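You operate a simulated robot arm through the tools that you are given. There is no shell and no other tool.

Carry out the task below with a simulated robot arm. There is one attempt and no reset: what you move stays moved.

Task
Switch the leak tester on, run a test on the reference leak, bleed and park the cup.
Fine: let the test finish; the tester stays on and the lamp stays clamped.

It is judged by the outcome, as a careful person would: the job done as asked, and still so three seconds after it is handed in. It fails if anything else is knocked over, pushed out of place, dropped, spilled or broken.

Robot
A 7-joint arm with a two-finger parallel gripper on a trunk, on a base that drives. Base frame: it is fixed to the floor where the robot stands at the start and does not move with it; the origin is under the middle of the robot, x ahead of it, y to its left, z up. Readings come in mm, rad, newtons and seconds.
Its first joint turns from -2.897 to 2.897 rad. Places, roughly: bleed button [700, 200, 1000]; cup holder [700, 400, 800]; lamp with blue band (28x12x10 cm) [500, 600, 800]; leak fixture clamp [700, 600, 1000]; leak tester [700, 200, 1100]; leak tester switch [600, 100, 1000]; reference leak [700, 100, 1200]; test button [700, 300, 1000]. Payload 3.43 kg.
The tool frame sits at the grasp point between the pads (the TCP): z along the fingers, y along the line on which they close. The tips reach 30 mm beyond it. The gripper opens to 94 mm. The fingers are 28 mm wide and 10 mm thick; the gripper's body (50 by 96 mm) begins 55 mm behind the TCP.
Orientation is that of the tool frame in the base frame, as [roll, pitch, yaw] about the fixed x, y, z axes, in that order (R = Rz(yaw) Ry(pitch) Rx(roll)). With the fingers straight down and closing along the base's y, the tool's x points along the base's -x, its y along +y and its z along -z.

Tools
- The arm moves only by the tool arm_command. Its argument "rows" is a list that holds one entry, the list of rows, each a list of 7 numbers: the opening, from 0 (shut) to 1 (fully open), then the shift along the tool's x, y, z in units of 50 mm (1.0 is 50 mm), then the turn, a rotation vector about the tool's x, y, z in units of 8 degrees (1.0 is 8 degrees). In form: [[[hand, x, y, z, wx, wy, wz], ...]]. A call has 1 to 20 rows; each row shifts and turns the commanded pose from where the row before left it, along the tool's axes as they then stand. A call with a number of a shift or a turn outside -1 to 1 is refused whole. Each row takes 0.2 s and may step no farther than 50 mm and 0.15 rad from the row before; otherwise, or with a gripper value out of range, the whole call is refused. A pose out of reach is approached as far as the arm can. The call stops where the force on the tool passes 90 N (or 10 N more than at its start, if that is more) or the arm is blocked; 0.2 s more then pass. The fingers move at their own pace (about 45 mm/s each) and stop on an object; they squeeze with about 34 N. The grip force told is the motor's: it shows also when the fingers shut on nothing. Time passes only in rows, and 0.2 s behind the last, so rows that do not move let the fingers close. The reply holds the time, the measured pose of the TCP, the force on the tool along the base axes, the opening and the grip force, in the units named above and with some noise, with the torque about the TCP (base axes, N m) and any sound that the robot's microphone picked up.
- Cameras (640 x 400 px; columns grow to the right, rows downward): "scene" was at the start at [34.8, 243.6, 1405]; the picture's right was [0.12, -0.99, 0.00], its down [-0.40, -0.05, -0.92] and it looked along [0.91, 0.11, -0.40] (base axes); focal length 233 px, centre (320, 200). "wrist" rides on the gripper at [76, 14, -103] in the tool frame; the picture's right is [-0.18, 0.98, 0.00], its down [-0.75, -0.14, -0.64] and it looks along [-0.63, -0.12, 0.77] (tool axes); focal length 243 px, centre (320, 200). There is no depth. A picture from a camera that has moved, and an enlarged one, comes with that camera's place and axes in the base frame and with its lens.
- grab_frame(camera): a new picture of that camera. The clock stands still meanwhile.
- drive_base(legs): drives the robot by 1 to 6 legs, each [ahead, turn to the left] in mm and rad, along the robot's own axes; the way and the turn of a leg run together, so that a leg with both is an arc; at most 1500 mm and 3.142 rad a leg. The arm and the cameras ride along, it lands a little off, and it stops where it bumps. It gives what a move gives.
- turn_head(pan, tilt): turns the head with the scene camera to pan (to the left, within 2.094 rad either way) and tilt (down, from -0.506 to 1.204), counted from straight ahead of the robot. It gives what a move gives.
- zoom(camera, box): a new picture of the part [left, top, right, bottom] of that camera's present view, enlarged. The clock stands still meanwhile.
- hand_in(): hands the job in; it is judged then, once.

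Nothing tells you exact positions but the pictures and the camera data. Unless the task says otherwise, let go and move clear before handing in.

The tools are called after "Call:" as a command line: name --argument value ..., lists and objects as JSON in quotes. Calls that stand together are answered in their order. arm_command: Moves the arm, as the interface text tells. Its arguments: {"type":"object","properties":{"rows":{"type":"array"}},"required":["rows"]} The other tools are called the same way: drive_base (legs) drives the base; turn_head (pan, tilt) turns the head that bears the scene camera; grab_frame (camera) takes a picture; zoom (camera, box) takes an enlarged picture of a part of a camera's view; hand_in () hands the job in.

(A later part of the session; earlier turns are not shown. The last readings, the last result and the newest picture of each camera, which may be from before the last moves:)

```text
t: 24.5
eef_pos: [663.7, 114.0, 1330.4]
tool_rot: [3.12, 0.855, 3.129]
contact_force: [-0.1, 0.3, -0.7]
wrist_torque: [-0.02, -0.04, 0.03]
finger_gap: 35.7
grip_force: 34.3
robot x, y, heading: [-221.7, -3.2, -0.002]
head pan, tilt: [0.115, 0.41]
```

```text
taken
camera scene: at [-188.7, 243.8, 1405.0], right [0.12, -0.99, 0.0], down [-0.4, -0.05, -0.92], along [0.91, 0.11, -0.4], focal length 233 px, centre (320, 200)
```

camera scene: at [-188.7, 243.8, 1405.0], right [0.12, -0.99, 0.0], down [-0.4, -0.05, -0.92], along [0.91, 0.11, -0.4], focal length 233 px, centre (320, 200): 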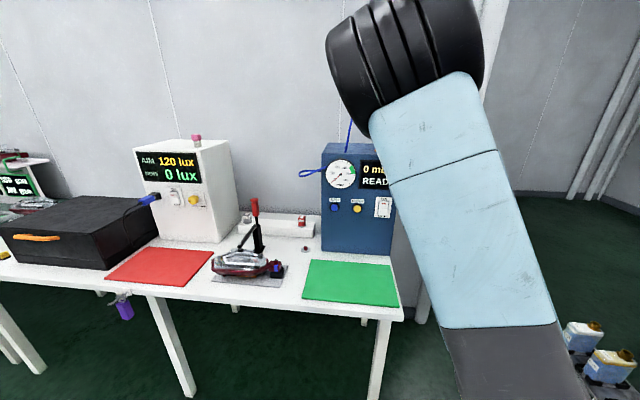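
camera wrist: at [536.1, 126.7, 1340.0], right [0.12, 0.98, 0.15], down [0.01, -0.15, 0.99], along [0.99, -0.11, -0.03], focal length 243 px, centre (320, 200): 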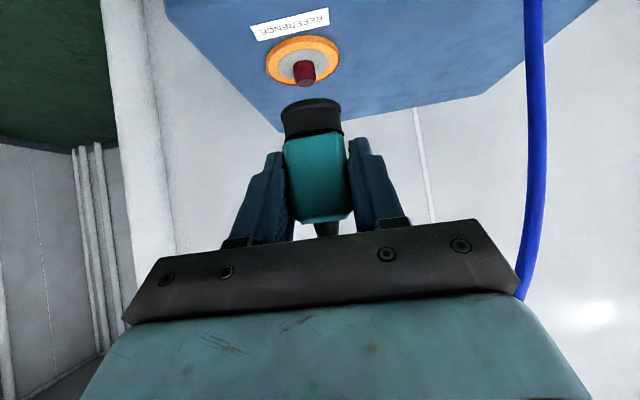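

The reference ring is at about (731, 107, 1219), with the nub top at about 1238. I'll move forward above it, keeping the cup bottom about 40 mm clear of the nub.

Call:
arm_command --rows '[[[0, -0.42, -0.07, 0.49, 0, 0, 0], [0, -0.42, -0.07, 0.49, 0, 0, 0], [0, 0, 0, 0, 0, 0, 0]]]'

Call:
grab_frame --camera "wrist"

Call:
zoom --camera "scene" --box '[280, 110, 440, 270]'

Call:
zoom --camera "wrist" --box '[240, 20, 400, 120]'

```text
t: 25.3
eef_pos: [727.5, 108.6, 1329.8]
tool_rot: [3.121, 0.856, 3.13]
contact_force: [-0.1, 0.5, -0.9]
wrist_torque: [0.04, -0.02, -0.04]
finger_gap: 35.6
grip_force: 34.2
robot x, y, heading: [-219.3, -1.8, 0.001]
head pan, tilt: [0.115, 0.41]
```

```text
taken
camera wrist: at [600.5, 120.8, 1339.9], right [0.12, 0.98, 0.15], down [0.01, -0.15, 0.99], along [0.99, -0.11, -0.03], focal length 243 px, centre (320, 200)
```

wrist: 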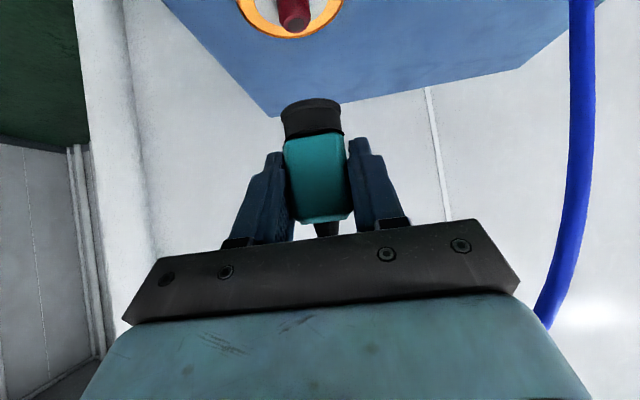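

```text
2.50 times, centred on (360, 190) of scene
camera zoom: at [-188.5, 243.7, 1405.0], right [0.12, -0.99, 0.0], down [-0.4, -0.05, -0.92], along [0.91, 0.11, -0.4], focal length 582 px, centre (220, 225)
```

zoom: 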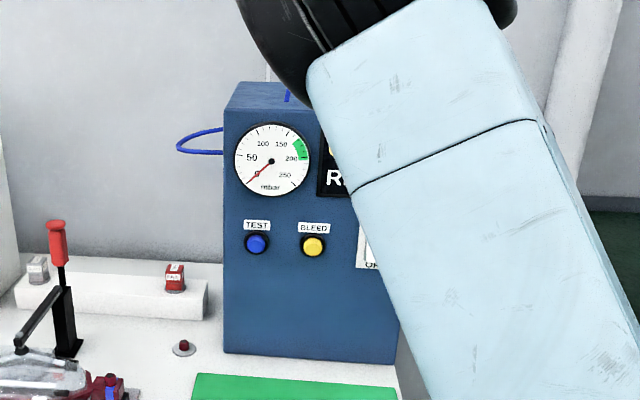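

```text
4.00 times, centred on (320, 70) of wrist
camera zoom: at [600.5, 120.8, 1339.9], right [0.12, 0.98, 0.15], down [0.01, -0.15, 0.99], along [0.99, -0.11, -0.03], focal length 970 px, centre (320, 720)
```

zoom: 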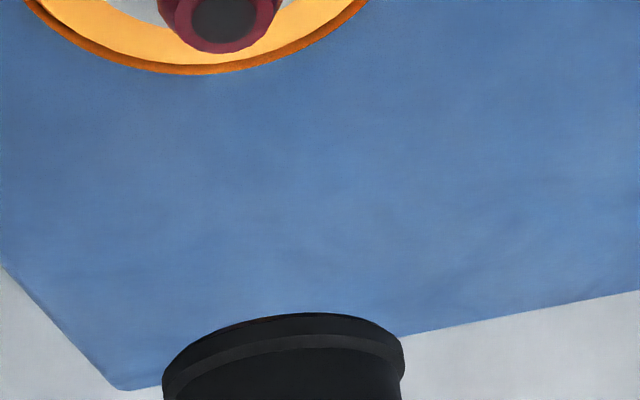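

The nub is laterally aligned with the cup, and the holder on the table shows a similar post. I'll lower about 30 mm to just above the nub and check fore-aft alignment.

Call:
arm_command --rows '[[[0, 0.23, 0, 0.2, 0, 0, 0], [0, 0.23, 0, 0.2, 0, 0, 0], [0, 0, 0, 0, 0, 0, 0]]]'

Call:
grab_frame --camera "wrist"

Call:
zoom --camera "wrist" --box '[240, 20, 400, 120]'

```text
t: 26.1
eef_pos: [727.7, 109.3, 1299.6]
tool_rot: [3.121, 0.856, 3.13]
contact_force: [0.0, 0.5, -0.5]
wrist_torque: [0.01, 0.02, 0.04]
finger_gap: 35.7
grip_force: 33.8
robot x, y, heading: [-226.8, -4.8, -0.0]
head pan, tilt: [0.115, 0.41]
```

```text
taken
camera wrist: at [600.0, 121.9, 1308.5], right [0.12, 0.98, 0.15], down [0.01, -0.15, 0.99], along [0.99, -0.11, -0.03], focal length 243 px, centre (320, 200)
```

wrist: 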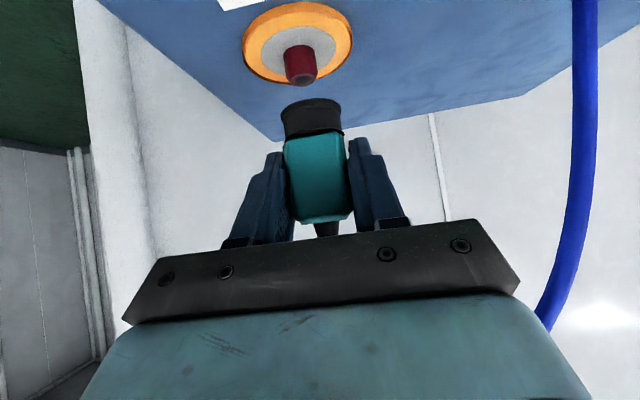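

```text
4.00 times, centred on (320, 70) of wrist
camera zoom: at [600.0, 121.9, 1308.5], right [0.12, 0.98, 0.15], down [0.01, -0.15, 0.99], along [0.99, -0.11, -0.03], focal length 970 px, centre (320, 720)
```

zoom: 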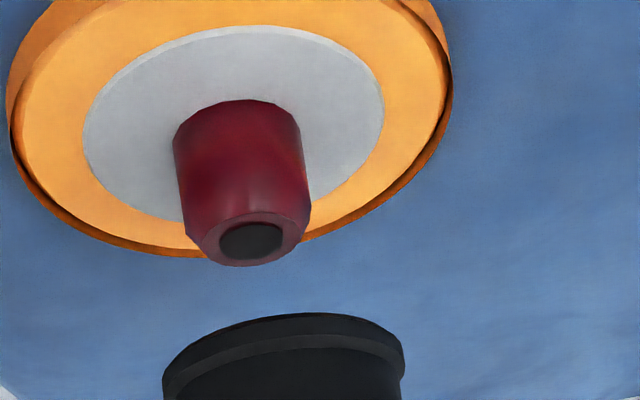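

The nub and silver seat are clear in the view, and the seat should end at pixel (308, 97) when the cup is seated, as it did in the park holder. I'll go down another 8 mm and compare.

Call:
arm_command --rows '[[[0, 0.12, 0, 0.105, 0, 0, 0], [0, 0, 0, 0, 0, 0, 0]]]'

Call:
zoom --camera "wrist" --box '[240, 40, 400, 140]'

Call:
zoom --camera "scene" --box '[289, 240, 321, 260]'

```text
t: 26.7
eef_pos: [726.6, 107.6, 1290.8]
tool_rot: [3.12, 0.856, 3.129]
contact_force: [-0.7, 0.7, -1.7]
wrist_torque: [-0.01, 0.0, -0.02]
finger_gap: 35.5
grip_force: 34.0
robot x, y, heading: [-220.8, -0.6, 0.003]
head pan, tilt: [0.115, 0.41]
```

```text
4.00 times, centred on (320, 90) of wrist
camera zoom: at [600.0, 121.2, 1301.1], right [0.12, 0.98, 0.15], down [0.01, -0.15, 0.99], along [0.99, -0.11, -0.03], focal length 970 px, centre (320, 640)
```

zoom: 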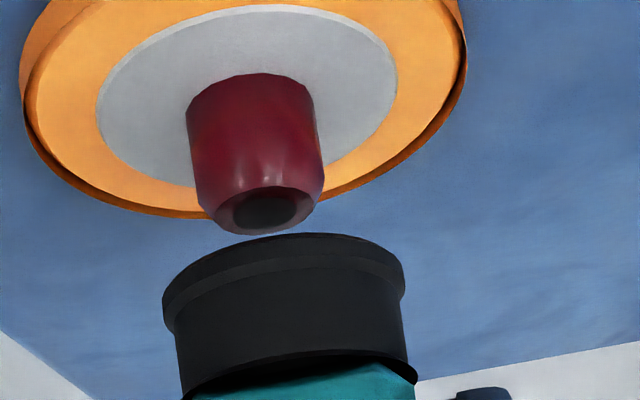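

```text
16.00 times, centred on (305, 250) of scene
camera zoom: at [-188.5, 243.7, 1405.0], right [0.12, -0.99, 0.0], down [-0.4, -0.05, -0.92], along [0.91, 0.11, -0.4], focal length 3723 px, centre (560, -600)
```

zoom: 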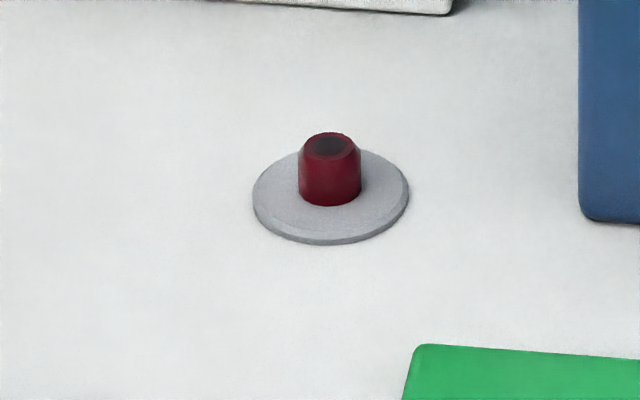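

The cup rim and the nub line up to within about 1 mm sideways, and look right in depth. I'll lower in 4 mm steps, watching the force.

Call:
arm_command --rows '[[[0, 0.06, -0.01, 0.0525, 0, 0, 0], [0, 0.06, 0, 0.0525, 0, 0, 0], [0, 0.06, 0, 0.0525, 0, 0, 0], [0, 0, 0, 0, 0, 0, 0]]]'

Call:
zoom --camera "wrist" --box '[240, 40, 400, 140]'

```text
t: 27.7
eef_pos: [727.2, 108.1, 1280.7]
tool_rot: [3.122, 0.855, 3.129]
contact_force: [0.4, -0.2, 0.0]
wrist_torque: [0.0, 0.02, 0.02]
finger_gap: 35.5
grip_force: 34.3
robot x, y, heading: [-220.8, -4.4, 0.006]
head pan, tilt: [0.115, 0.41]
```

```text
4.00 times, centred on (320, 90) of wrist
camera zoom: at [600.6, 120.9, 1289.8], right [0.12, 0.98, 0.15], down [0.01, -0.15, 0.99], along [0.99, -0.11, -0.03], focal length 970 px, centre (320, 640)
```

zoom: 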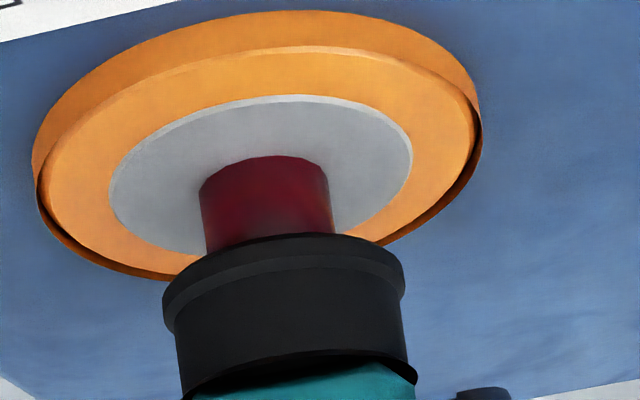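

No contact yet and the nub is entering the cup cleanly. I'll keep lowering in 3 mm steps.

Call:
arm_command --rows '[[[0, 0.045, 0, 0.039, 0, 0, 0], [0, 0.045, 0, 0.039, 0, 0, 0], [0, 0, 0, 0, 0, 0, 0]]]'

Call:
zoom --camera "wrist" --box '[240, 40, 400, 140]'

```text
t: 28.5
eef_pos: [727.2, 106.6, 1273.5]
tool_rot: [3.12, 0.853, 3.129]
contact_force: [-15.6, 3.1, -1.1]
wrist_torque: [0.1, 0.63, -0.01]
finger_gap: 35.4
grip_force: 34.6
robot x, y, heading: [-220.4, -7.1, 0.002]
head pan, tilt: [0.115, 0.41]
```

```text
4.00 times, centred on (320, 90) of wrist
camera zoom: at [599.7, 120.4, 1283.6], right [0.12, 0.98, 0.15], down [0.01, -0.15, 0.99], along [0.99, -0.11, -0.03], focal length 970 px, centre (320, 640)
```

zoom: 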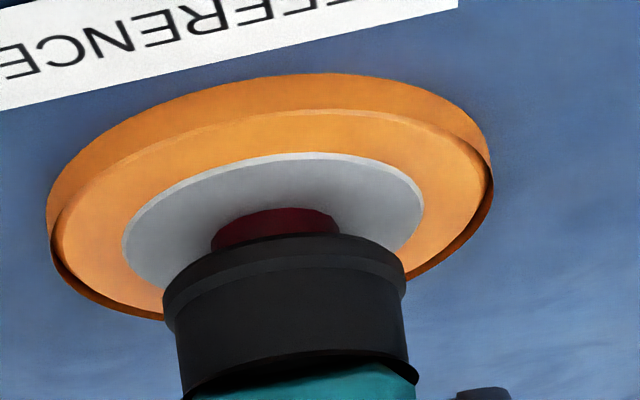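

A sideways force of -15 N in x shows the cup is a couple of mm too far forward. I'll ease back 2 mm in x and recheck before going lower.

Call:
arm_command --rows '[[[0, 0.026, 0.01, -0.03, 0, 0, 0], [0, 0, 0, 0, 0, 0, 0]]]'

```text
t: 29.1
eef_pos: [726.2, 107.0, 1274.8]
tool_rot: [3.121, 0.855, 3.128]
contact_force: [0.0, -0.6, 0.2]
wrist_torque: [-0.02, 0.01, -0.01]
finger_gap: 35.7
grip_force: 33.9
robot x, y, heading: [-221.6, -2.9, 0.003]
head pan, tilt: [0.115, 0.41]
```

The force is gone. I'll go back a further 1 mm and continue down.

Call:
arm_command --rows '[[[0, 0.02, 0, -0.01, 0, 0, 0], [0, 0.03, 0, 0.026, 0, 0, 0], [0, 0.03, 0, 0.026, 0, 0, 0], [0, 0, 0, 0, 0, 0, 0]]]'

Call:
zoom --camera "wrist" --box '[240, 40, 400, 140]'

```text
t: 30.1
eef_pos: [724.5, 106.8, 1268.6]
tool_rot: [3.118, 0.857, 3.127]
contact_force: [3.9, -1.8, 4.3]
wrist_torque: [-0.02, -0.31, -0.05]
finger_gap: 35.7
grip_force: 34.4
robot x, y, heading: [-223.7, -3.4, -0.005]
head pan, tilt: [0.115, 0.41]
```

```text
4.00 times, centred on (320, 90) of wrist
camera zoom: at [597.7, 120.3, 1279.7], right [0.12, 0.98, 0.15], down [0.01, -0.15, 0.99], along [0.99, -0.12, -0.03], focal length 970 px, centre (320, 640)
```

zoom: 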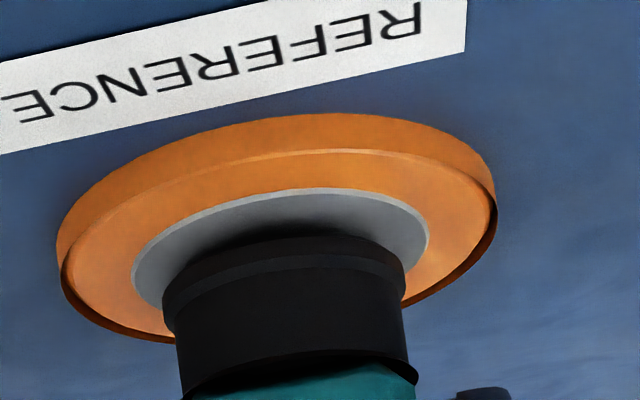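

There's light contact in z and the rim now looks at the seat. I'll press down another 1.5 mm to confirm it's seated.

Call:
arm_command --rows '[[[0, 0.012, 0, 0.024, 0, 0, 0], [0, 0.01, 0, 0.01, 0, 0, 0], [0, 0, 0, 0, 0, 0, 0]]]'

Call:
zoom --camera "wrist" --box '[240, 40, 400, 140]'

```text
t: 30.9
eef_pos: [725.1, 108.3, 1269.0]
tool_rot: [3.122, 0.855, 3.128]
contact_force: [-0.8, -4.7, 4.1]
wrist_torque: [-0.12, 0.03, -0.03]
finger_gap: 35.7
grip_force: 33.9
robot x, y, heading: [-223.6, -4.8, 0.002]
head pan, tilt: [0.115, 0.41]
```

```text
4.00 times, centred on (320, 90) of wrist
camera zoom: at [597.6, 120.7, 1277.8], right [0.12, 0.98, 0.15], down [0.01, -0.15, 0.99], along [0.99, -0.12, -0.03], focal length 970 px, centre (320, 640)
```

zoom: 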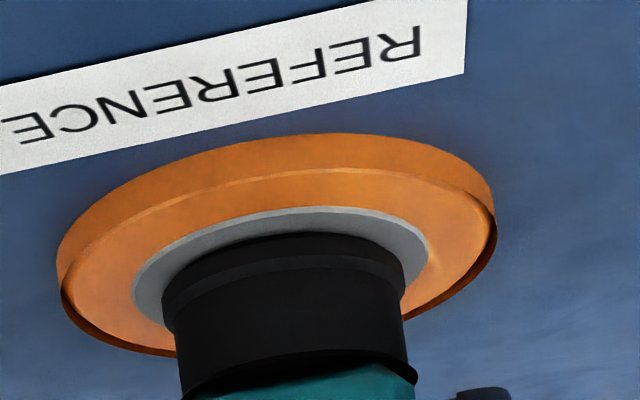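

It went down about 2 mm more with little force, so it isn't fully pressed yet. I'll lower slightly more.

Call:
arm_command --rows '[[[0, 0.015, -0.01, 0.013, 0, 0, 0], [0, 0.015, 0, 0.013, 0, 0, 0], [0, 0, 0, 0, 0, 0, 0]]]'

Call:
zoom --camera "wrist" --box '[240, 40, 400, 140]'

```text
t: 31.7
eef_pos: [724.5, 108.7, 1268.5]
tool_rot: [3.122, 0.859, 3.128]
contact_force: [7.4, -0.5, 24.7]
wrist_torque: [-0.15, -0.32, 0.03]
finger_gap: 35.7
grip_force: 33.9
robot x, y, heading: [-222.9, -3.1, -0.001]
head pan, tilt: [0.115, 0.41]
```

```text
4.00 times, centred on (320, 90) of wrist
camera zoom: at [597.3, 120.8, 1277.1], right [0.12, 0.98, 0.15], down [0.01, -0.15, 0.99], along [0.99, -0.11, -0.02], focal length 970 px, centre (320, 640)
```

zoom: 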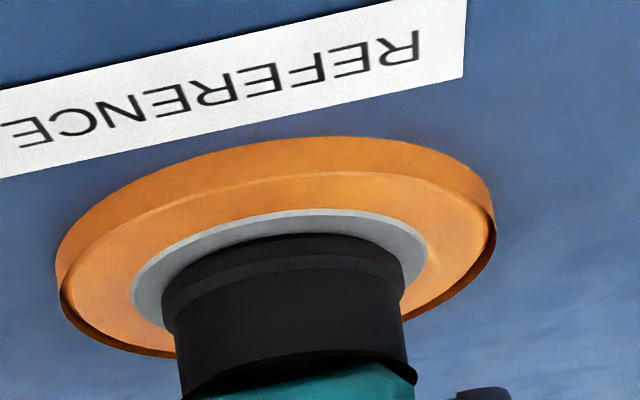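

Vertical force rose to 25 N with no further motion, so the cup is seated. I'll relax slightly, open the fingers and look.

Call:
arm_command --rows '[[[0, -0.012, 0, -0.011, 0, 0, 0], [0.1, 0, 0, 0, 0, 0, 0], [0.4, 0, 0, 0, 0, 0, 0], [0.7, 0, 0, 0, 0, 0, 0], [0.7, 0, 0, 0, 0, 0, 0], [0.7, 0, 0, 0, 0, 0, 0]]]'

Call:
grab_frame --camera "wrist"

Call:
grab_frame --camera "scene"

```text
t: 33.1
eef_pos: [725.1, 108.0, 1265.1]
tool_rot: [3.121, 0.856, 3.13]
contact_force: [-0.5, 0.3, -0.7]
wrist_torque: [0.0, -0.02, 0.01]
finger_gap: 65.8
grip_force: 0.0
robot x, y, heading: [-223.1, -1.8, -0.0]
head pan, tilt: [0.115, 0.41]
```

```text
taken
camera wrist: at [598.0, 121.1, 1276.0], right [0.12, 0.98, 0.15], down [0.01, -0.15, 0.99], along [0.99, -0.11, -0.03], focal length 243 px, centre (320, 200)
```

wrist: 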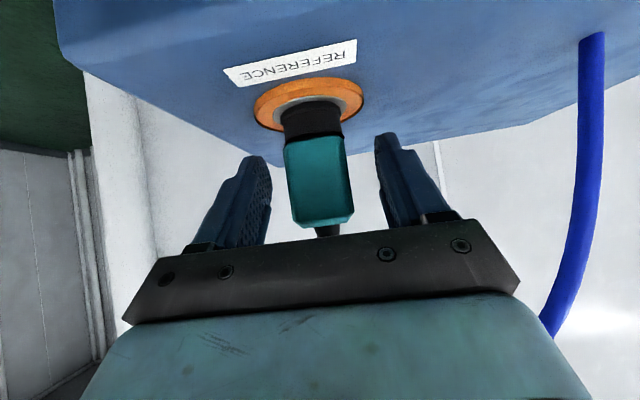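

```text
taken
camera scene: at [-188.6, 243.7, 1405.0], right [0.12, -0.99, 0.0], down [-0.4, -0.05, -0.92], along [0.91, 0.11, -0.4], focal length 233 px, centre (320, 200)
```

scene: 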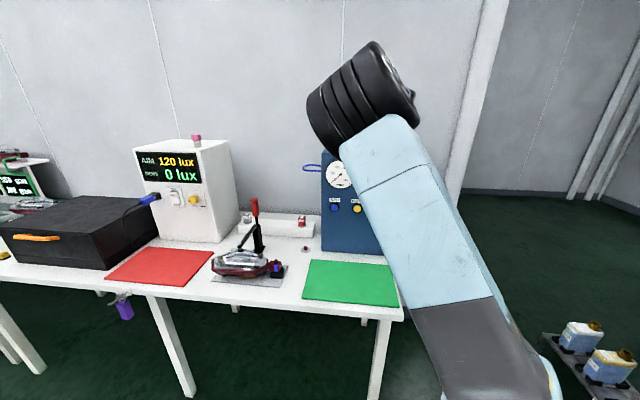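

The cup stands upright on the reference leak. I'll back the open gripper straight away in -x.

Call:
arm_command --rows '[[[0.7, 0.25, 0, -0.29, 0, 0, 0], [0.7, 0.5, 0, -0.58, 0, 0, 0], [0.7, 0.6, 0, -0.7, 0, 0, 0], [0.7, 0.6, 0, -0.7, 0, 0, 0], [0.7, 0.6, 0, -0.7, 0, 0, 0], [0.4, 0, 0, 0, 0, 0, 0]]]'

Call:
grab_frame --camera "wrist"

Call:
grab_frame --camera "scene"

```text
t: 34.5
eef_pos: [527.2, 107.4, 1267.9]
tool_rot: [3.123, 0.856, 3.129]
contact_force: [0.5, 0.9, 0.0]
wrist_torque: [-0.04, 0.01, -0.03]
finger_gap: 37.7
grip_force: 0.1
robot x, y, heading: [-219.9, -1.3, 0.004]
head pan, tilt: [0.115, 0.41]
```

```text
taken
camera wrist: at [399.9, 119.8, 1277.7], right [0.12, 0.98, 0.15], down [0.01, -0.15, 0.99], along [0.99, -0.11, -0.03], focal length 243 px, centre (320, 200)
```

wrist: 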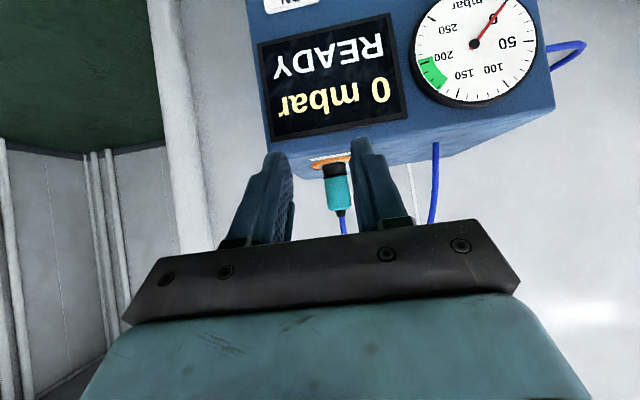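

```text
taken
camera scene: at [-188.9, 244.2, 1404.9], right [0.12, -0.99, 0.0], down [-0.4, -0.05, -0.92], along [0.91, 0.11, -0.4], focal length 233 px, centre (320, 200)
```

scene: 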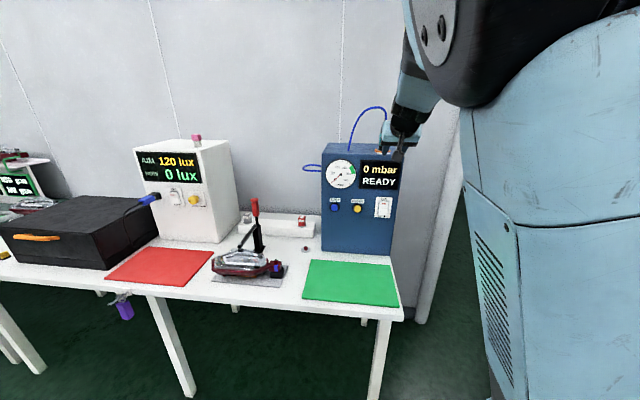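

The cup stays put by itself and the screen shows READY. I'll close the fingers, lower in front of the panel and shift left to the TEST column, still at the tilt.

Call:
arm_command --rows '[[[0, 0.66, 0, 0.575, 0, 0, 0], [0, 0.66, 0, 0.575, 0, 0, 0], [0, 0.66, 0, 0.575, 0, 0, 0], [0, 0.66, 0, 0.575, 0, 0, 0], [0, 0.66, 0, 0.575, 0, 0, 0], [0, 0.6, 0, 0.52, 0, 0, 0], [0, 0, 0.9, 0, 0, 0, 0], [0, 0, 0.9, 0, 0, 0, 0], [0, 0, 0.9, 0, 0, 0, 0], [0, 0, 0.8, 0, 0, 0, 0], [0, 0, 0, 0, 0, 0, 0]]]'

Call:
grab_frame --camera "wrist"

Call:
grab_frame --camera "scene"

```text
t: 36.9
eef_pos: [529.6, 285.4, 1012.4]
tool_rot: [3.12, 0.853, 3.127]
contact_force: [-1.3, 0.1, 1.1]
wrist_torque: [0.0, -0.01, -0.01]
finger_gap: 0.0
grip_force: 33.3
robot x, y, heading: [-221.6, 0.5, -0.002]
head pan, tilt: [0.115, 0.41]
```

```text
taken
camera wrist: at [402.3, 298.3, 1022.0], right [0.12, 0.98, 0.15], down [0.01, -0.15, 0.99], along [0.99, -0.12, -0.03], focal length 243 px, centre (320, 200)
```

wrist: 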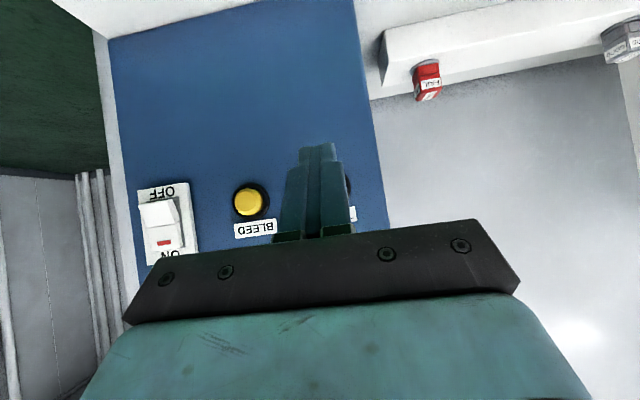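

```text
taken
camera scene: at [-188.8, 243.6, 1405.1], right [0.12, -0.99, 0.0], down [-0.4, -0.05, -0.92], along [0.91, 0.11, -0.4], focal length 233 px, centre (320, 200)
```

scene: 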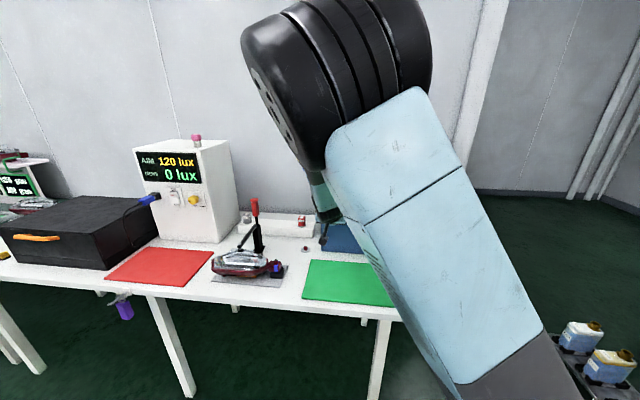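

TEST is right behind the fingertips from here. I'll turn the tool horizontal and then check the alignment.

Call:
arm_command --rows '[[[0, 0, 0, 0, 0, -1, 0], [0, 0, 0, 0, 0, -1, 0], [0, 0, 0, 0, 0, -1, 0], [0, 0, 0, 0, 0, -1, 0], [0, 0, 0, 0, 0, -1, 0], [0, 0, 0, 0, 0, 0, 0]]]'

Call:
grab_frame --camera "wrist"

Call:
grab_frame --camera "scene"

```text
t: 38.3
eef_pos: [529.6, 286.1, 1012.3]
tool_rot: [2.419, 1.549, 2.421]
contact_force: [-0.5, -0.7, 0.7]
wrist_torque: [0.0, -0.01, -0.02]
finger_gap: 0.1
grip_force: 32.7
robot x, y, heading: [-225.4, -3.6, -0.001]
head pan, tilt: [0.115, 0.41]
```

```text
taken
camera wrist: at [425.3, 299.6, 937.7], right [0.0, 0.98, 0.2], down [-0.63, -0.15, 0.76], along [0.78, -0.12, 0.62], focal length 243 px, centre (320, 200)
```

wrist: 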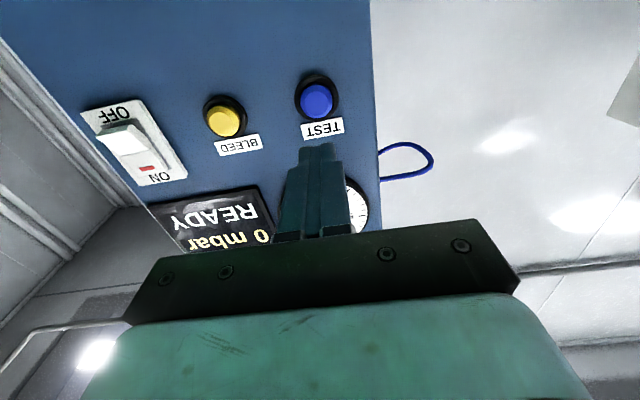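

```text
taken
camera scene: at [-188.9, 243.7, 1405.0], right [0.12, -0.99, 0.0], down [-0.4, -0.05, -0.92], along [0.91, 0.11, -0.4], focal length 233 px, centre (320, 200)
```

scene: 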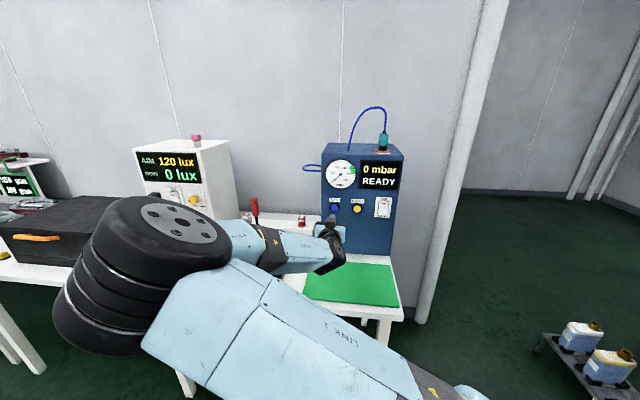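

The arm folded sensibly and TEST is seen at about (650, 284, 1003). I'll trim the alignment and advance to just short of it.

Call:
arm_command --rows '[[[0, 0.18, -0.05, 0.5, 0, 0, 0], [0, 0, 0, 0.8, 0, 0, 0], [0, 0, 0, 0, 0, 0, 0]]]'

Call:
grab_frame --camera "wrist"

Call:
zoom --camera "scene" --box '[310, 100, 420, 260]'

```text
t: 39.1
eef_pos: [593.8, 282.0, 1002.3]
tool_rot: [2.463, 1.548, 2.466]
contact_force: [-0.1, 0.6, -0.1]
wrist_torque: [0.01, -0.01, -0.03]
finger_gap: 0.0
grip_force: 33.2
robot x, y, heading: [-225.3, -5.0, 0.003]
head pan, tilt: [0.115, 0.41]
```

```text
taken
camera wrist: at [490.3, 296.9, 928.4], right [0.0, 0.98, 0.2], down [-0.63, -0.15, 0.76], along [0.78, -0.12, 0.62], focal length 243 px, centre (320, 200)
```

wrist: 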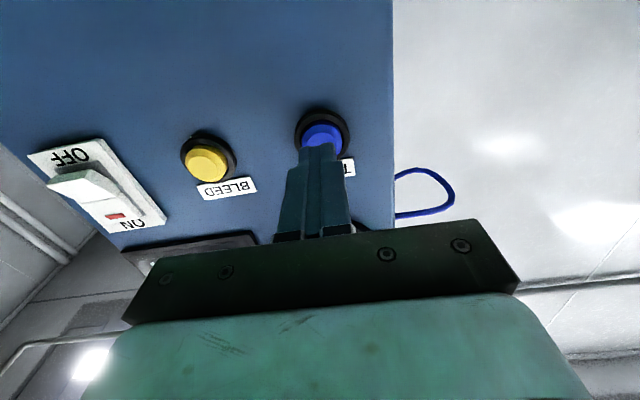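

```text
2.50 times, centred on (365, 180) of scene
camera zoom: at [-188.9, 243.7, 1405.0], right [0.12, -0.99, 0.0], down [-0.4, -0.05, -0.92], along [0.91, 0.11, -0.4], focal length 582 px, centre (208, 250)
```

zoom: 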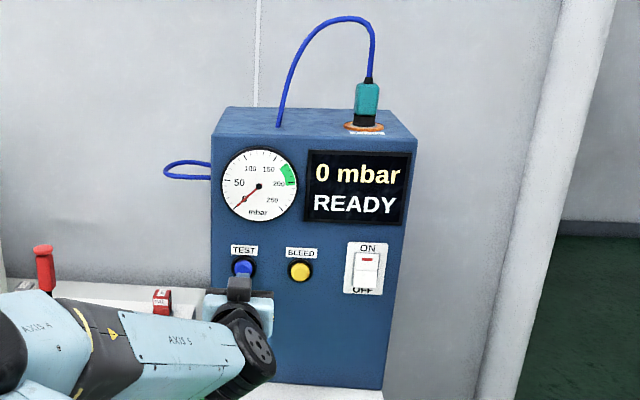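

The fingertips are in front of the TEST cap. I'll press in small steps.

Call:
arm_command --rows '[[[0, 0.03, 0.03, 0.12, 0, 0, 0], [0, 0, 0, 0.12, 0, 0, 0], [0, 0, 0, 0.1, 0, 0, 0], [0, 0, 0, 0.08, 0, 0, 0]]]'

Call:
zoom --camera "scene" --box '[310, 100, 420, 260]'

```text
t: 40.1
eef_pos: [615.8, 283.4, 1000.0]
tool_rot: [2.484, 1.547, 2.487]
contact_force: [0.1, 0.9, 0.6]
wrist_torque: [-0.02, -0.05, -0.01]
finger_gap: 0.2
grip_force: 33.1
robot x, y, heading: [-222.3, 0.4, 0.002]
head pan, tilt: [0.115, 0.41]
```

```text
2.50 times, centred on (365, 180) of scene
camera zoom: at [-188.8, 243.7, 1405.0], right [0.12, -0.99, 0.0], down [-0.4, -0.05, -0.92], along [0.91, 0.11, -0.4], focal length 582 px, centre (208, 250)
```

zoom: 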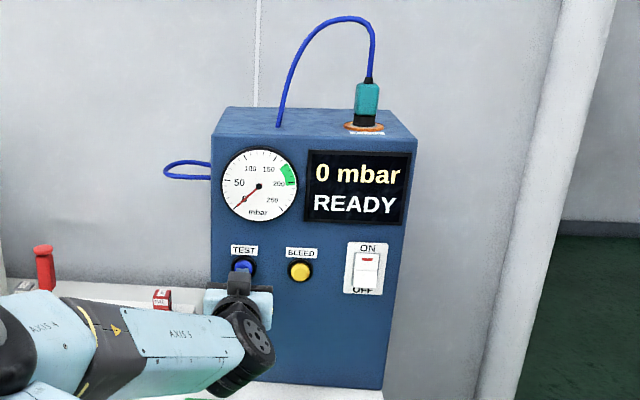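

No contact yet, with the tips at about x = 646. I'll continue pressing in 2–3 mm steps.

Call:
arm_command --rows '[[[0, 0, 0, 0.06, 0, 0, 0], [0, 0, 0, 0.06, 0, 0, 0], [0, 0, 0, 0.05, 0, 0, 0]]]'

Call:
zoom --camera "scene" --box '[310, 100, 420, 260]'

```text
t: 40.9
eef_pos: [621.3, 283.9, 1000.6]
tool_rot: [2.509, 1.549, 2.512]
contact_force: [-21.3, -3.3, -4.8]
wrist_torque: [0.08, -0.12, -0.08]
finger_gap: 0.0
grip_force: 32.7
robot x, y, heading: [-222.5, -3.0, 0.004]
head pan, tilt: [0.115, 0.41]
heard: click
```

```text
2.50 times, centred on (365, 180) of scene
camera zoom: at [-189.8, 243.7, 1405.1], right [0.12, -0.99, 0.0], down [-0.4, -0.05, -0.92], along [0.91, 0.11, -0.4], focal length 582 px, centre (208, 250)
```

zoom: 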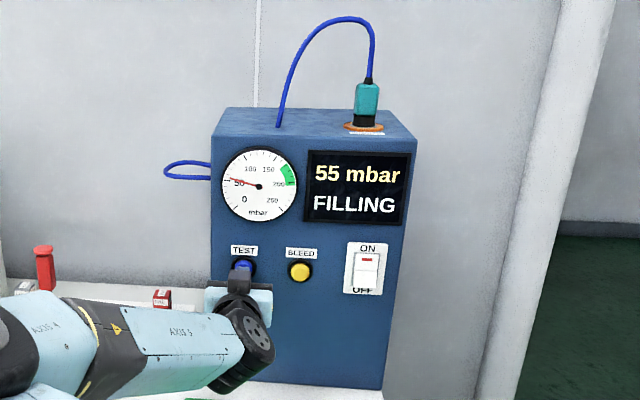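

A click was heard and the screen shows "FILLING" at 55 mbar, so the test has started. I'll withdraw from the button and wait while watching the screen.

Call:
arm_command --rows '[[[0, 0, 0, -0.3, 0, 0, 0], [0, 0, 0, -0.5, 0, 0, 0], [0, 0, 0, 0, 0, 0, 0], [0, 0, 0, 0, 0, 0, 0]]]'

Call:
zoom --camera "scene" --box '[310, 100, 420, 260]'

```text
t: 41.9
eef_pos: [582.7, 284.2, 1001.2]
tool_rot: [2.46, 1.548, 2.463]
contact_force: [0.7, 0.4, -0.2]
wrist_torque: [-0.01, -0.01, 0.01]
finger_gap: 0.0
grip_force: 31.9
robot x, y, heading: [-224.4, -2.5, 0.001]
head pan, tilt: [0.115, 0.41]
```

```text
2.50 times, centred on (365, 180) of scene
camera zoom: at [-188.8, 243.7, 1405.0], right [0.12, -0.99, 0.0], down [-0.4, -0.05, -0.92], along [0.91, 0.11, -0.4], focal length 582 px, centre (208, 250)
```

zoom: 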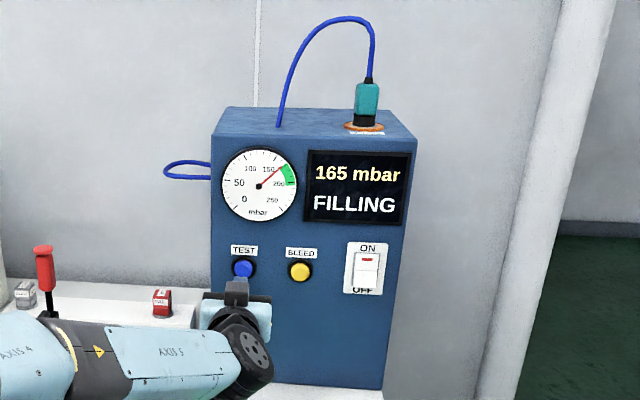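

Pressure is climbing (165 mbar). I'll move over in front of BLEED, still clear of it, while the test runs.

Call:
arm_command --rows '[[[0, 0, -0.6, 0, 0, 0, 0], [0, 0, -0.6, 0, 0, 0, 0], [0, 0, -0.56, 0, 0, 0, 0], [0, 0, 0, 0, 0, 0, 0], [0, 0, 0, 0, 0, 0, 0], [0, 0, 0, 0, 0, 0, 0], [0, 0, 0, 0, 0, 0, 0], [0, 0, 0, 0, 0, 0, 0]]]'

Call:
zoom --camera "scene" --box '[310, 100, 420, 260]'

Call:
grab_frame --camera "wrist"

```text
t: 43.7
eef_pos: [584.1, 196.8, 999.9]
tool_rot: [2.467, 1.548, 2.471]
contact_force: [0.7, -0.5, -0.3]
wrist_torque: [-0.01, -0.03, -0.01]
finger_gap: 0.0
grip_force: 33.4
robot x, y, heading: [-220.6, -3.6, -0.0]
head pan, tilt: [0.115, 0.41]
```

```text
2.50 times, centred on (365, 180) of scene
camera zoom: at [-188.7, 243.7, 1405.0], right [0.12, -0.99, 0.0], down [-0.4, -0.05, -0.92], along [0.91, 0.11, -0.4], focal length 582 px, centre (208, 250)
```

zoom: 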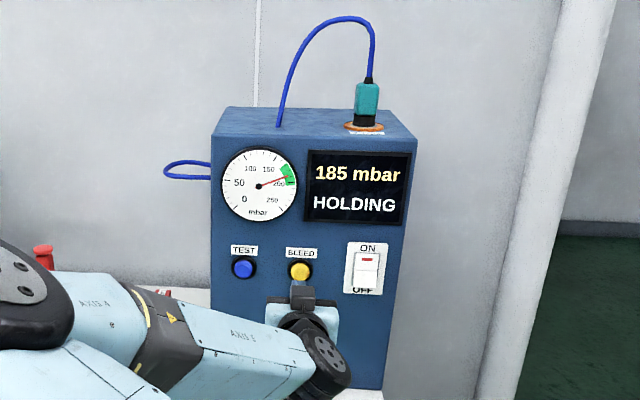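

```text
taken
camera wrist: at [480.0, 211.6, 925.7], right [0.0, 0.98, 0.2], down [-0.63, -0.15, 0.76], along [0.78, -0.12, 0.62], focal length 243 px, centre (320, 200)
```

wrist: 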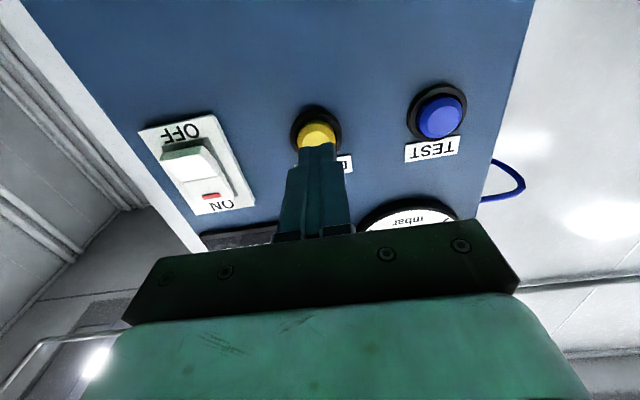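

It's HOLDING at 185 mbar, and the fingertips are lined up with BLEED. I'll wait for the test to finish.

Call:
arm_command --rows '[[[0, 0, 0, 0, 0, 0, 0], [0, 0, 0, 0, 0, 0, 0], [0, 0, 0, 0, 0, 0, 0], [0, 0, 0, 0, 0, 0, 0], [0, 0, 0, 0, 0, 0, 0], [0, 0, 0, 0, 0, 0, 0], [0, 0, 0, 0, 0, 0, 0], [0, 0, 0, 0, 0, 0, 0], [0, 0, 0, 0, 0, 0, 0], [0, 0, 0, 0, 0, 0, 0], [0, 0, 0, 0, 0, 0, 0], [0, 0, 0, 0, 0, 0, 0], [0, 0, 0, 0, 0, 0, 0], [0, 0, 0, 0, 0, 0, 0], [0, 0, 0, 0, 0, 0, 0]]]'

Call:
zoom --camera "scene" --box '[310, 100, 420, 260]'

```text
t: 46.9
eef_pos: [583.0, 198.4, 999.7]
tool_rot: [2.468, 1.548, 2.47]
contact_force: [-0.3, -0.7, -1.2]
wrist_torque: [-0.01, 0.02, 0.02]
finger_gap: 0.0
grip_force: 33.3
robot x, y, heading: [-222.5, -1.6, 0.0]
head pan, tilt: [0.115, 0.41]
```

```text
2.50 times, centred on (365, 180) of scene
camera zoom: at [-188.7, 243.7, 1405.0], right [0.12, -0.99, 0.0], down [-0.4, -0.05, -0.92], along [0.91, 0.11, -0.4], focal length 582 px, centre (208, 250)
```

zoom: 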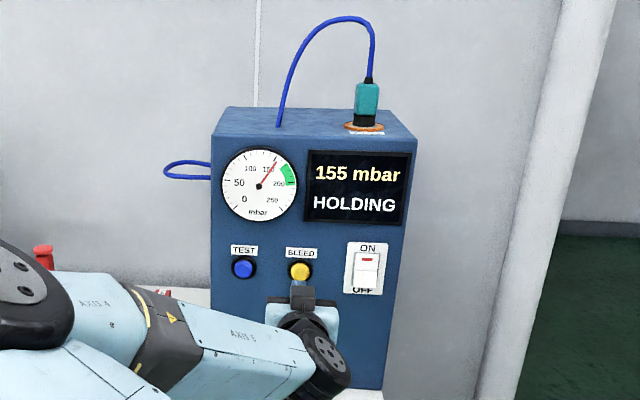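

Pressure is falling to 155 mbar as a reference leak would make it, still HOLDING. I'll keep waiting.

Call:
arm_command --rows '[[[0, 0, 0, 0, 0, 0, 0], [0, 0, 0, 0, 0, 0, 0], [0, 0, 0, 0, 0, 0, 0], [0, 0, 0, 0, 0, 0, 0], [0, 0, 0, 0, 0, 0, 0], [0, 0, 0, 0, 0, 0, 0], [0, 0, 0, 0, 0, 0, 0], [0, 0, 0, 0, 0, 0, 0], [0, 0, 0, 0, 0, 0, 0], [0, 0, 0, 0, 0, 0, 0], [0, 0, 0, 0, 0, 0, 0], [0, 0, 0, 0, 0, 0, 0], [0, 0, 0, 0, 0, 0, 0], [0, 0, 0, 0, 0, 0, 0], [0, 0, 0, 0, 0, 0, 0]]]'

Call:
zoom --camera "scene" --box '[310, 100, 420, 260]'

```text
t: 50.1
eef_pos: [583.2, 197.0, 999.8]
tool_rot: [2.466, 1.548, 2.47]
contact_force: [-0.2, 0.5, 0.3]
wrist_torque: [0.01, 0.0, 0.0]
finger_gap: 0.3
grip_force: 32.9
robot x, y, heading: [-225.0, -3.9, 0.004]
head pan, tilt: [0.115, 0.41]
```

```text
2.50 times, centred on (365, 180) of scene
camera zoom: at [-188.7, 243.7, 1405.0], right [0.12, -0.99, 0.0], down [-0.4, -0.05, -0.92], along [0.91, 0.11, -0.4], focal length 582 px, centre (208, 250)
```

zoom: 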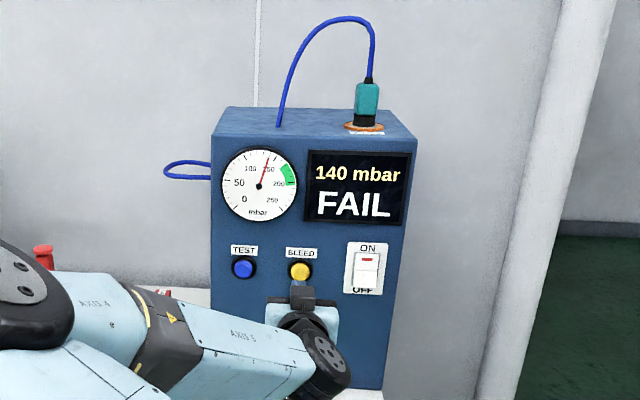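

The test finished with "FAIL" at 140 mbar, which is what a reference leak should give. Next I'll press BLEED.

Call:
arm_command --rows '[[[0, 0, -0.02, 0.3, 0, 0, 0], [0, 0, 0, 0.3, 0, 0, 0], [0, 0, 0, 0.06, 0, 0, 0], [0, 0, 0, 0.06, 0, 0, 0], [0, 0, 0, 0.05, 0, 0, 0]]]'

Call:
zoom --camera "scene" --box '[310, 100, 420, 260]'

```text
t: 51.3
eef_pos: [620.6, 197.3, 999.4]
tool_rot: [2.494, 1.549, 2.5]
contact_force: [-9.6, 3.1, -2.0]
wrist_torque: [-0.03, -0.03, 0.04]
finger_gap: 0.2
grip_force: 33.1
robot x, y, heading: [-226.3, -1.0, -0.002]
head pan, tilt: [0.115, 0.41]
heard: click
```

```text
2.50 times, centred on (365, 180) of scene
camera zoom: at [-189.1, 243.8, 1405.0], right [0.12, -0.99, 0.0], down [-0.4, -0.05, -0.92], along [0.91, 0.11, -0.4], focal length 582 px, centre (208, 250)
```

zoom: 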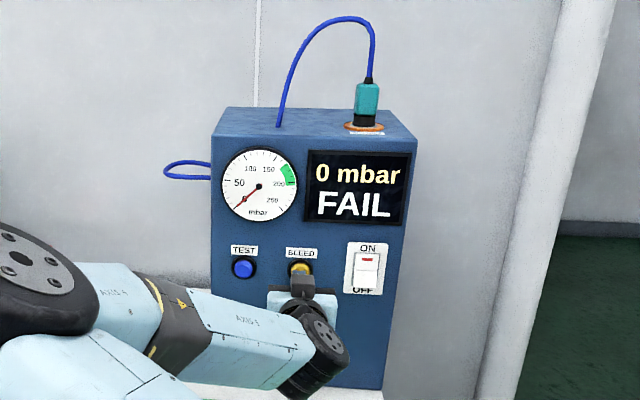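

A click, and the gauge dropped to 0 mbar, so it's bled. I'll retract, tilt back to the grasping attitude and return in front of the cup.

Call:
arm_command --rows '[[[0, 0, 0, -0.3, 0, 0, 0], [0, 0, 0, -0.8, 0, 0, 0], [0, 0, 0, -0.75, 0, 0, 0], [0, 0, 0, 0, 0, 1, 0], [0, 0, 0, 0, 0, 1, 0], [0, 0, 0, 0, 0, 1, 0], [0, 0, 0, 0, 0, 1, 0], [0, 0, 0, 0, 0, 1, 0], [0, 0, 0, 0, 0, 0, 0]]]'

Call:
grab_frame --camera "scene"

```text
t: 53.3
eef_pos: [529.5, 196.2, 1001.4]
tool_rot: [3.123, 0.853, 3.13]
contact_force: [-0.9, -0.3, 0.1]
wrist_torque: [-0.03, -0.02, -0.01]
finger_gap: 0.0
grip_force: 32.7
robot x, y, heading: [-226.8, -2.9, -0.0]
head pan, tilt: [0.115, 0.41]
```

```text
taken
camera scene: at [-188.8, 243.8, 1405.0], right [0.12, -0.99, 0.0], down [-0.4, -0.05, -0.92], along [0.91, 0.11, -0.4], focal length 233 px, centre (320, 200)
```

scene: 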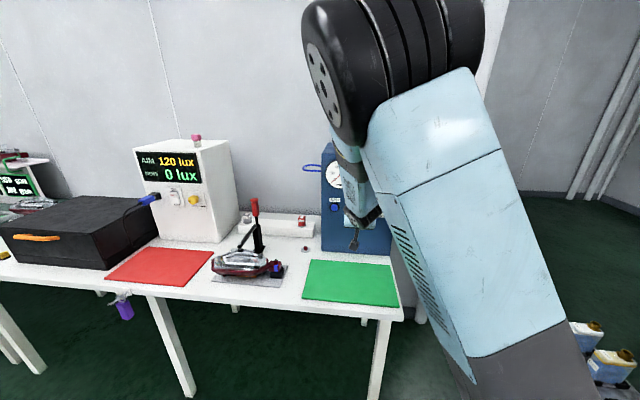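

All clear. I'll go right to the cup column, then up in front of the cup, opening the gripper.

Call:
arm_command --rows '[[[0, 0, -0.88, 0, 0, 0, 0], [0, 0, -0.88, 0, 0, 0, 0], [0, -0.67, 0, -0.582, 0, 0, 0], [0, -0.67, 0, -0.582, 0, 0, 0], [0, -0.67, 0, -0.582, 0, 0, 0], [0.4, -0.67, 0, -0.582, 0, 0, 0], [0.7, -0.67, 0, -0.582, 0, 0, 0], [0.7, -0.67, 0, -0.582, 0, 0, 0], [0.7, 0, 0, 0, 0, 0, 0]]]'

Call:
grab_frame --camera "wrist"

Call:
grab_frame --camera "scene"

```text
t: 55.3
eef_pos: [527.5, 105.0, 1264.9]
tool_rot: [3.122, 0.857, 3.133]
contact_force: [-0.4, 1.5, 0.8]
wrist_torque: [-0.09, -0.01, -0.09]
finger_gap: 65.8
grip_force: 0.1
robot x, y, heading: [-219.1, -5.5, 0.001]
head pan, tilt: [0.115, 0.41]
```

```text
taken
camera wrist: at [400.1, 118.8, 1274.5], right [0.12, 0.98, 0.15], down [0.01, -0.15, 0.99], along [0.99, -0.11, -0.03], focal length 243 px, centre (320, 200)
```

wrist: 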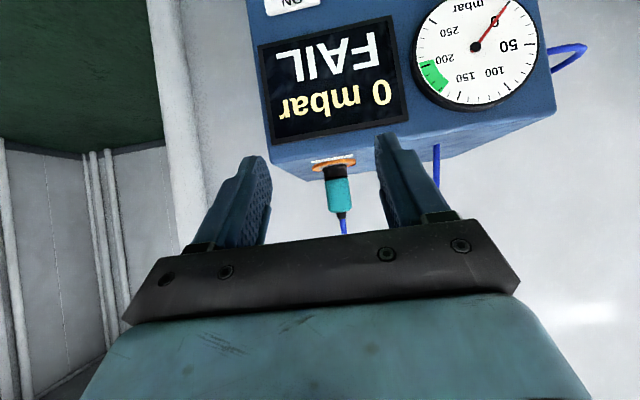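

```text
taken
camera scene: at [-189.4, 244.7, 1404.9], right [0.12, -0.99, 0.0], down [-0.4, -0.05, -0.92], along [0.91, 0.11, -0.4], focal length 233 px, centre (320, 200)
```

scene: 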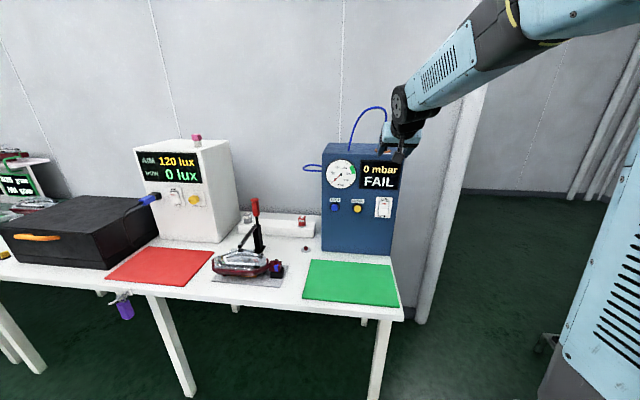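

The view matches the one from when I left the cup. I'll move forward towards it, stopping a little short to check.

Call:
arm_command --rows '[[[0.7, -0.6, 0, 0.7, 0, 0, 0], [0.7, -0.6, 0, 0.7, 0, 0, 0], [0.7, -0.6, 0, 0.7, 0, 0, 0], [0.7, -0.3, 0.04, 0.35, 0, 0, 0], [0.7, 0, 0, 0, 0, 0, 0]]]'

Call:
grab_frame --camera "wrist"

```text
t: 56.5
eef_pos: [692.8, 104.7, 1266.5]
tool_rot: [3.12, 0.855, 3.128]
contact_force: [-0.4, -0.4, -0.4]
wrist_torque: [0.0, -0.01, -0.05]
finger_gap: 65.7
grip_force: 0.0
robot x, y, heading: [-223.7, -3.8, 0.006]
head pan, tilt: [0.115, 0.41]
```

```text
taken
camera wrist: at [565.9, 118.2, 1275.4], right [0.12, 0.98, 0.15], down [0.01, -0.15, 0.99], along [0.99, -0.12, -0.03], focal length 243 px, centre (320, 200)
```

wrist: 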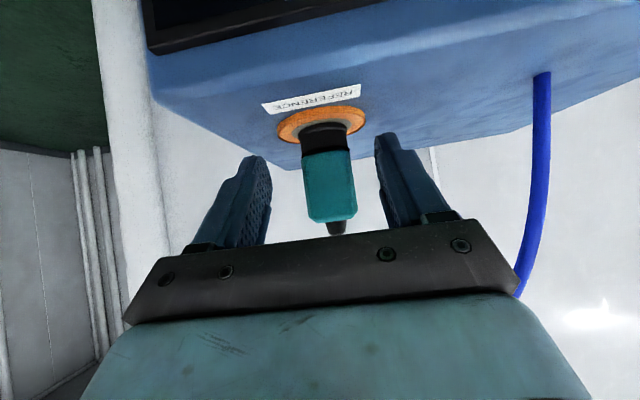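

The cup is slightly left of centre, so I'll shift +3 mm in y, go forward the last 32 mm and check.

Call:
arm_command --rows '[[[0.7, -0.213, 0.075, 0.245, 0, 0, 0], [0.7, -0.213, 0, 0.245, 0, 0, 0], [0.7, 0, 0, 0, 0, 0, 0]]]'

Call:
grab_frame --camera "wrist"

```text
t: 57.3
eef_pos: [723.2, 108.7, 1264.8]
tool_rot: [3.121, 0.855, 3.128]
contact_force: [-0.5, 0.0, 0.5]
wrist_torque: [-0.01, -0.01, -0.01]
finger_gap: 66.0
grip_force: 0.0
robot x, y, heading: [-225.6, -4.4, 0.006]
head pan, tilt: [0.115, 0.41]
```

```text
taken
camera wrist: at [597.1, 122.3, 1274.7], right [0.12, 0.98, 0.15], down [0.01, -0.16, 0.99], along [0.99, -0.11, -0.03], focal length 243 px, centre (320, 200)
```

wrist: 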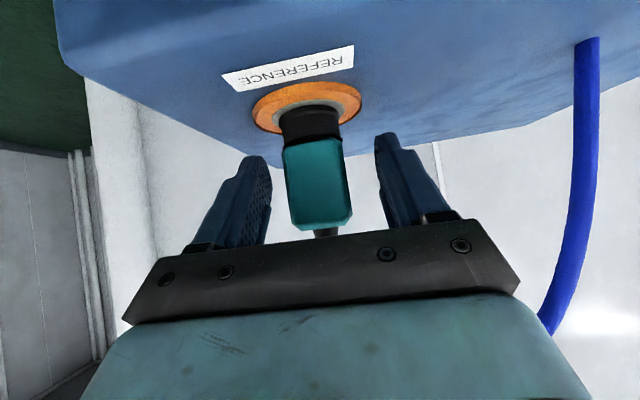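

The tool sits about 3.5 mm lower on the cup than in my first grasp. I'll raise it by that so the park height stays the same, then close.

Call:
arm_command --rows '[[[0.7, -0.053, 0, -0.046, 0, 0, 0], [0.5, 0, 0, 0, 0, 0, 0], [0, 0, 0, 0, 0, 0, 0], [0, 0, 0, 0, 0, 0, 0], [0, 0, 0, 0, 0, 0, 0], [0, 0, 0, 0, 0, 0, 0]]]'

Call:
grab_frame --camera "wrist"

```text
t: 58.7
eef_pos: [724.4, 109.4, 1267.8]
tool_rot: [3.121, 0.854, 3.127]
contact_force: [0.5, -5.4, 0.3]
wrist_torque: [-0.31, -0.02, 0.01]
finger_gap: 35.7
grip_force: 34.3
robot x, y, heading: [-222.2, 2.0, 0.002]
head pan, tilt: [0.115, 0.41]
```

```text
taken
camera wrist: at [596.9, 122.1, 1278.2], right [0.12, 0.98, 0.15], down [0.01, -0.15, 0.99], along [0.99, -0.12, -0.03], focal length 243 px, centre (320, 200)
```

wrist: 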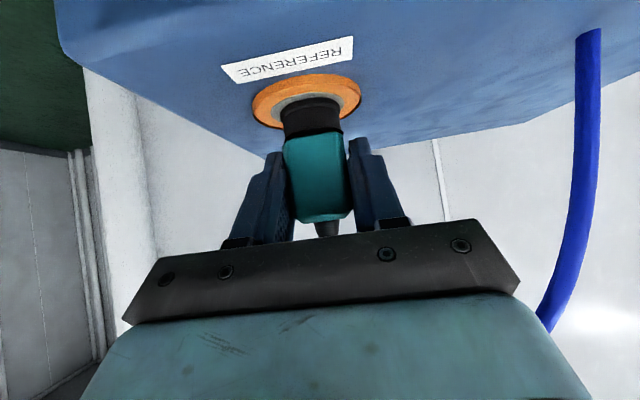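

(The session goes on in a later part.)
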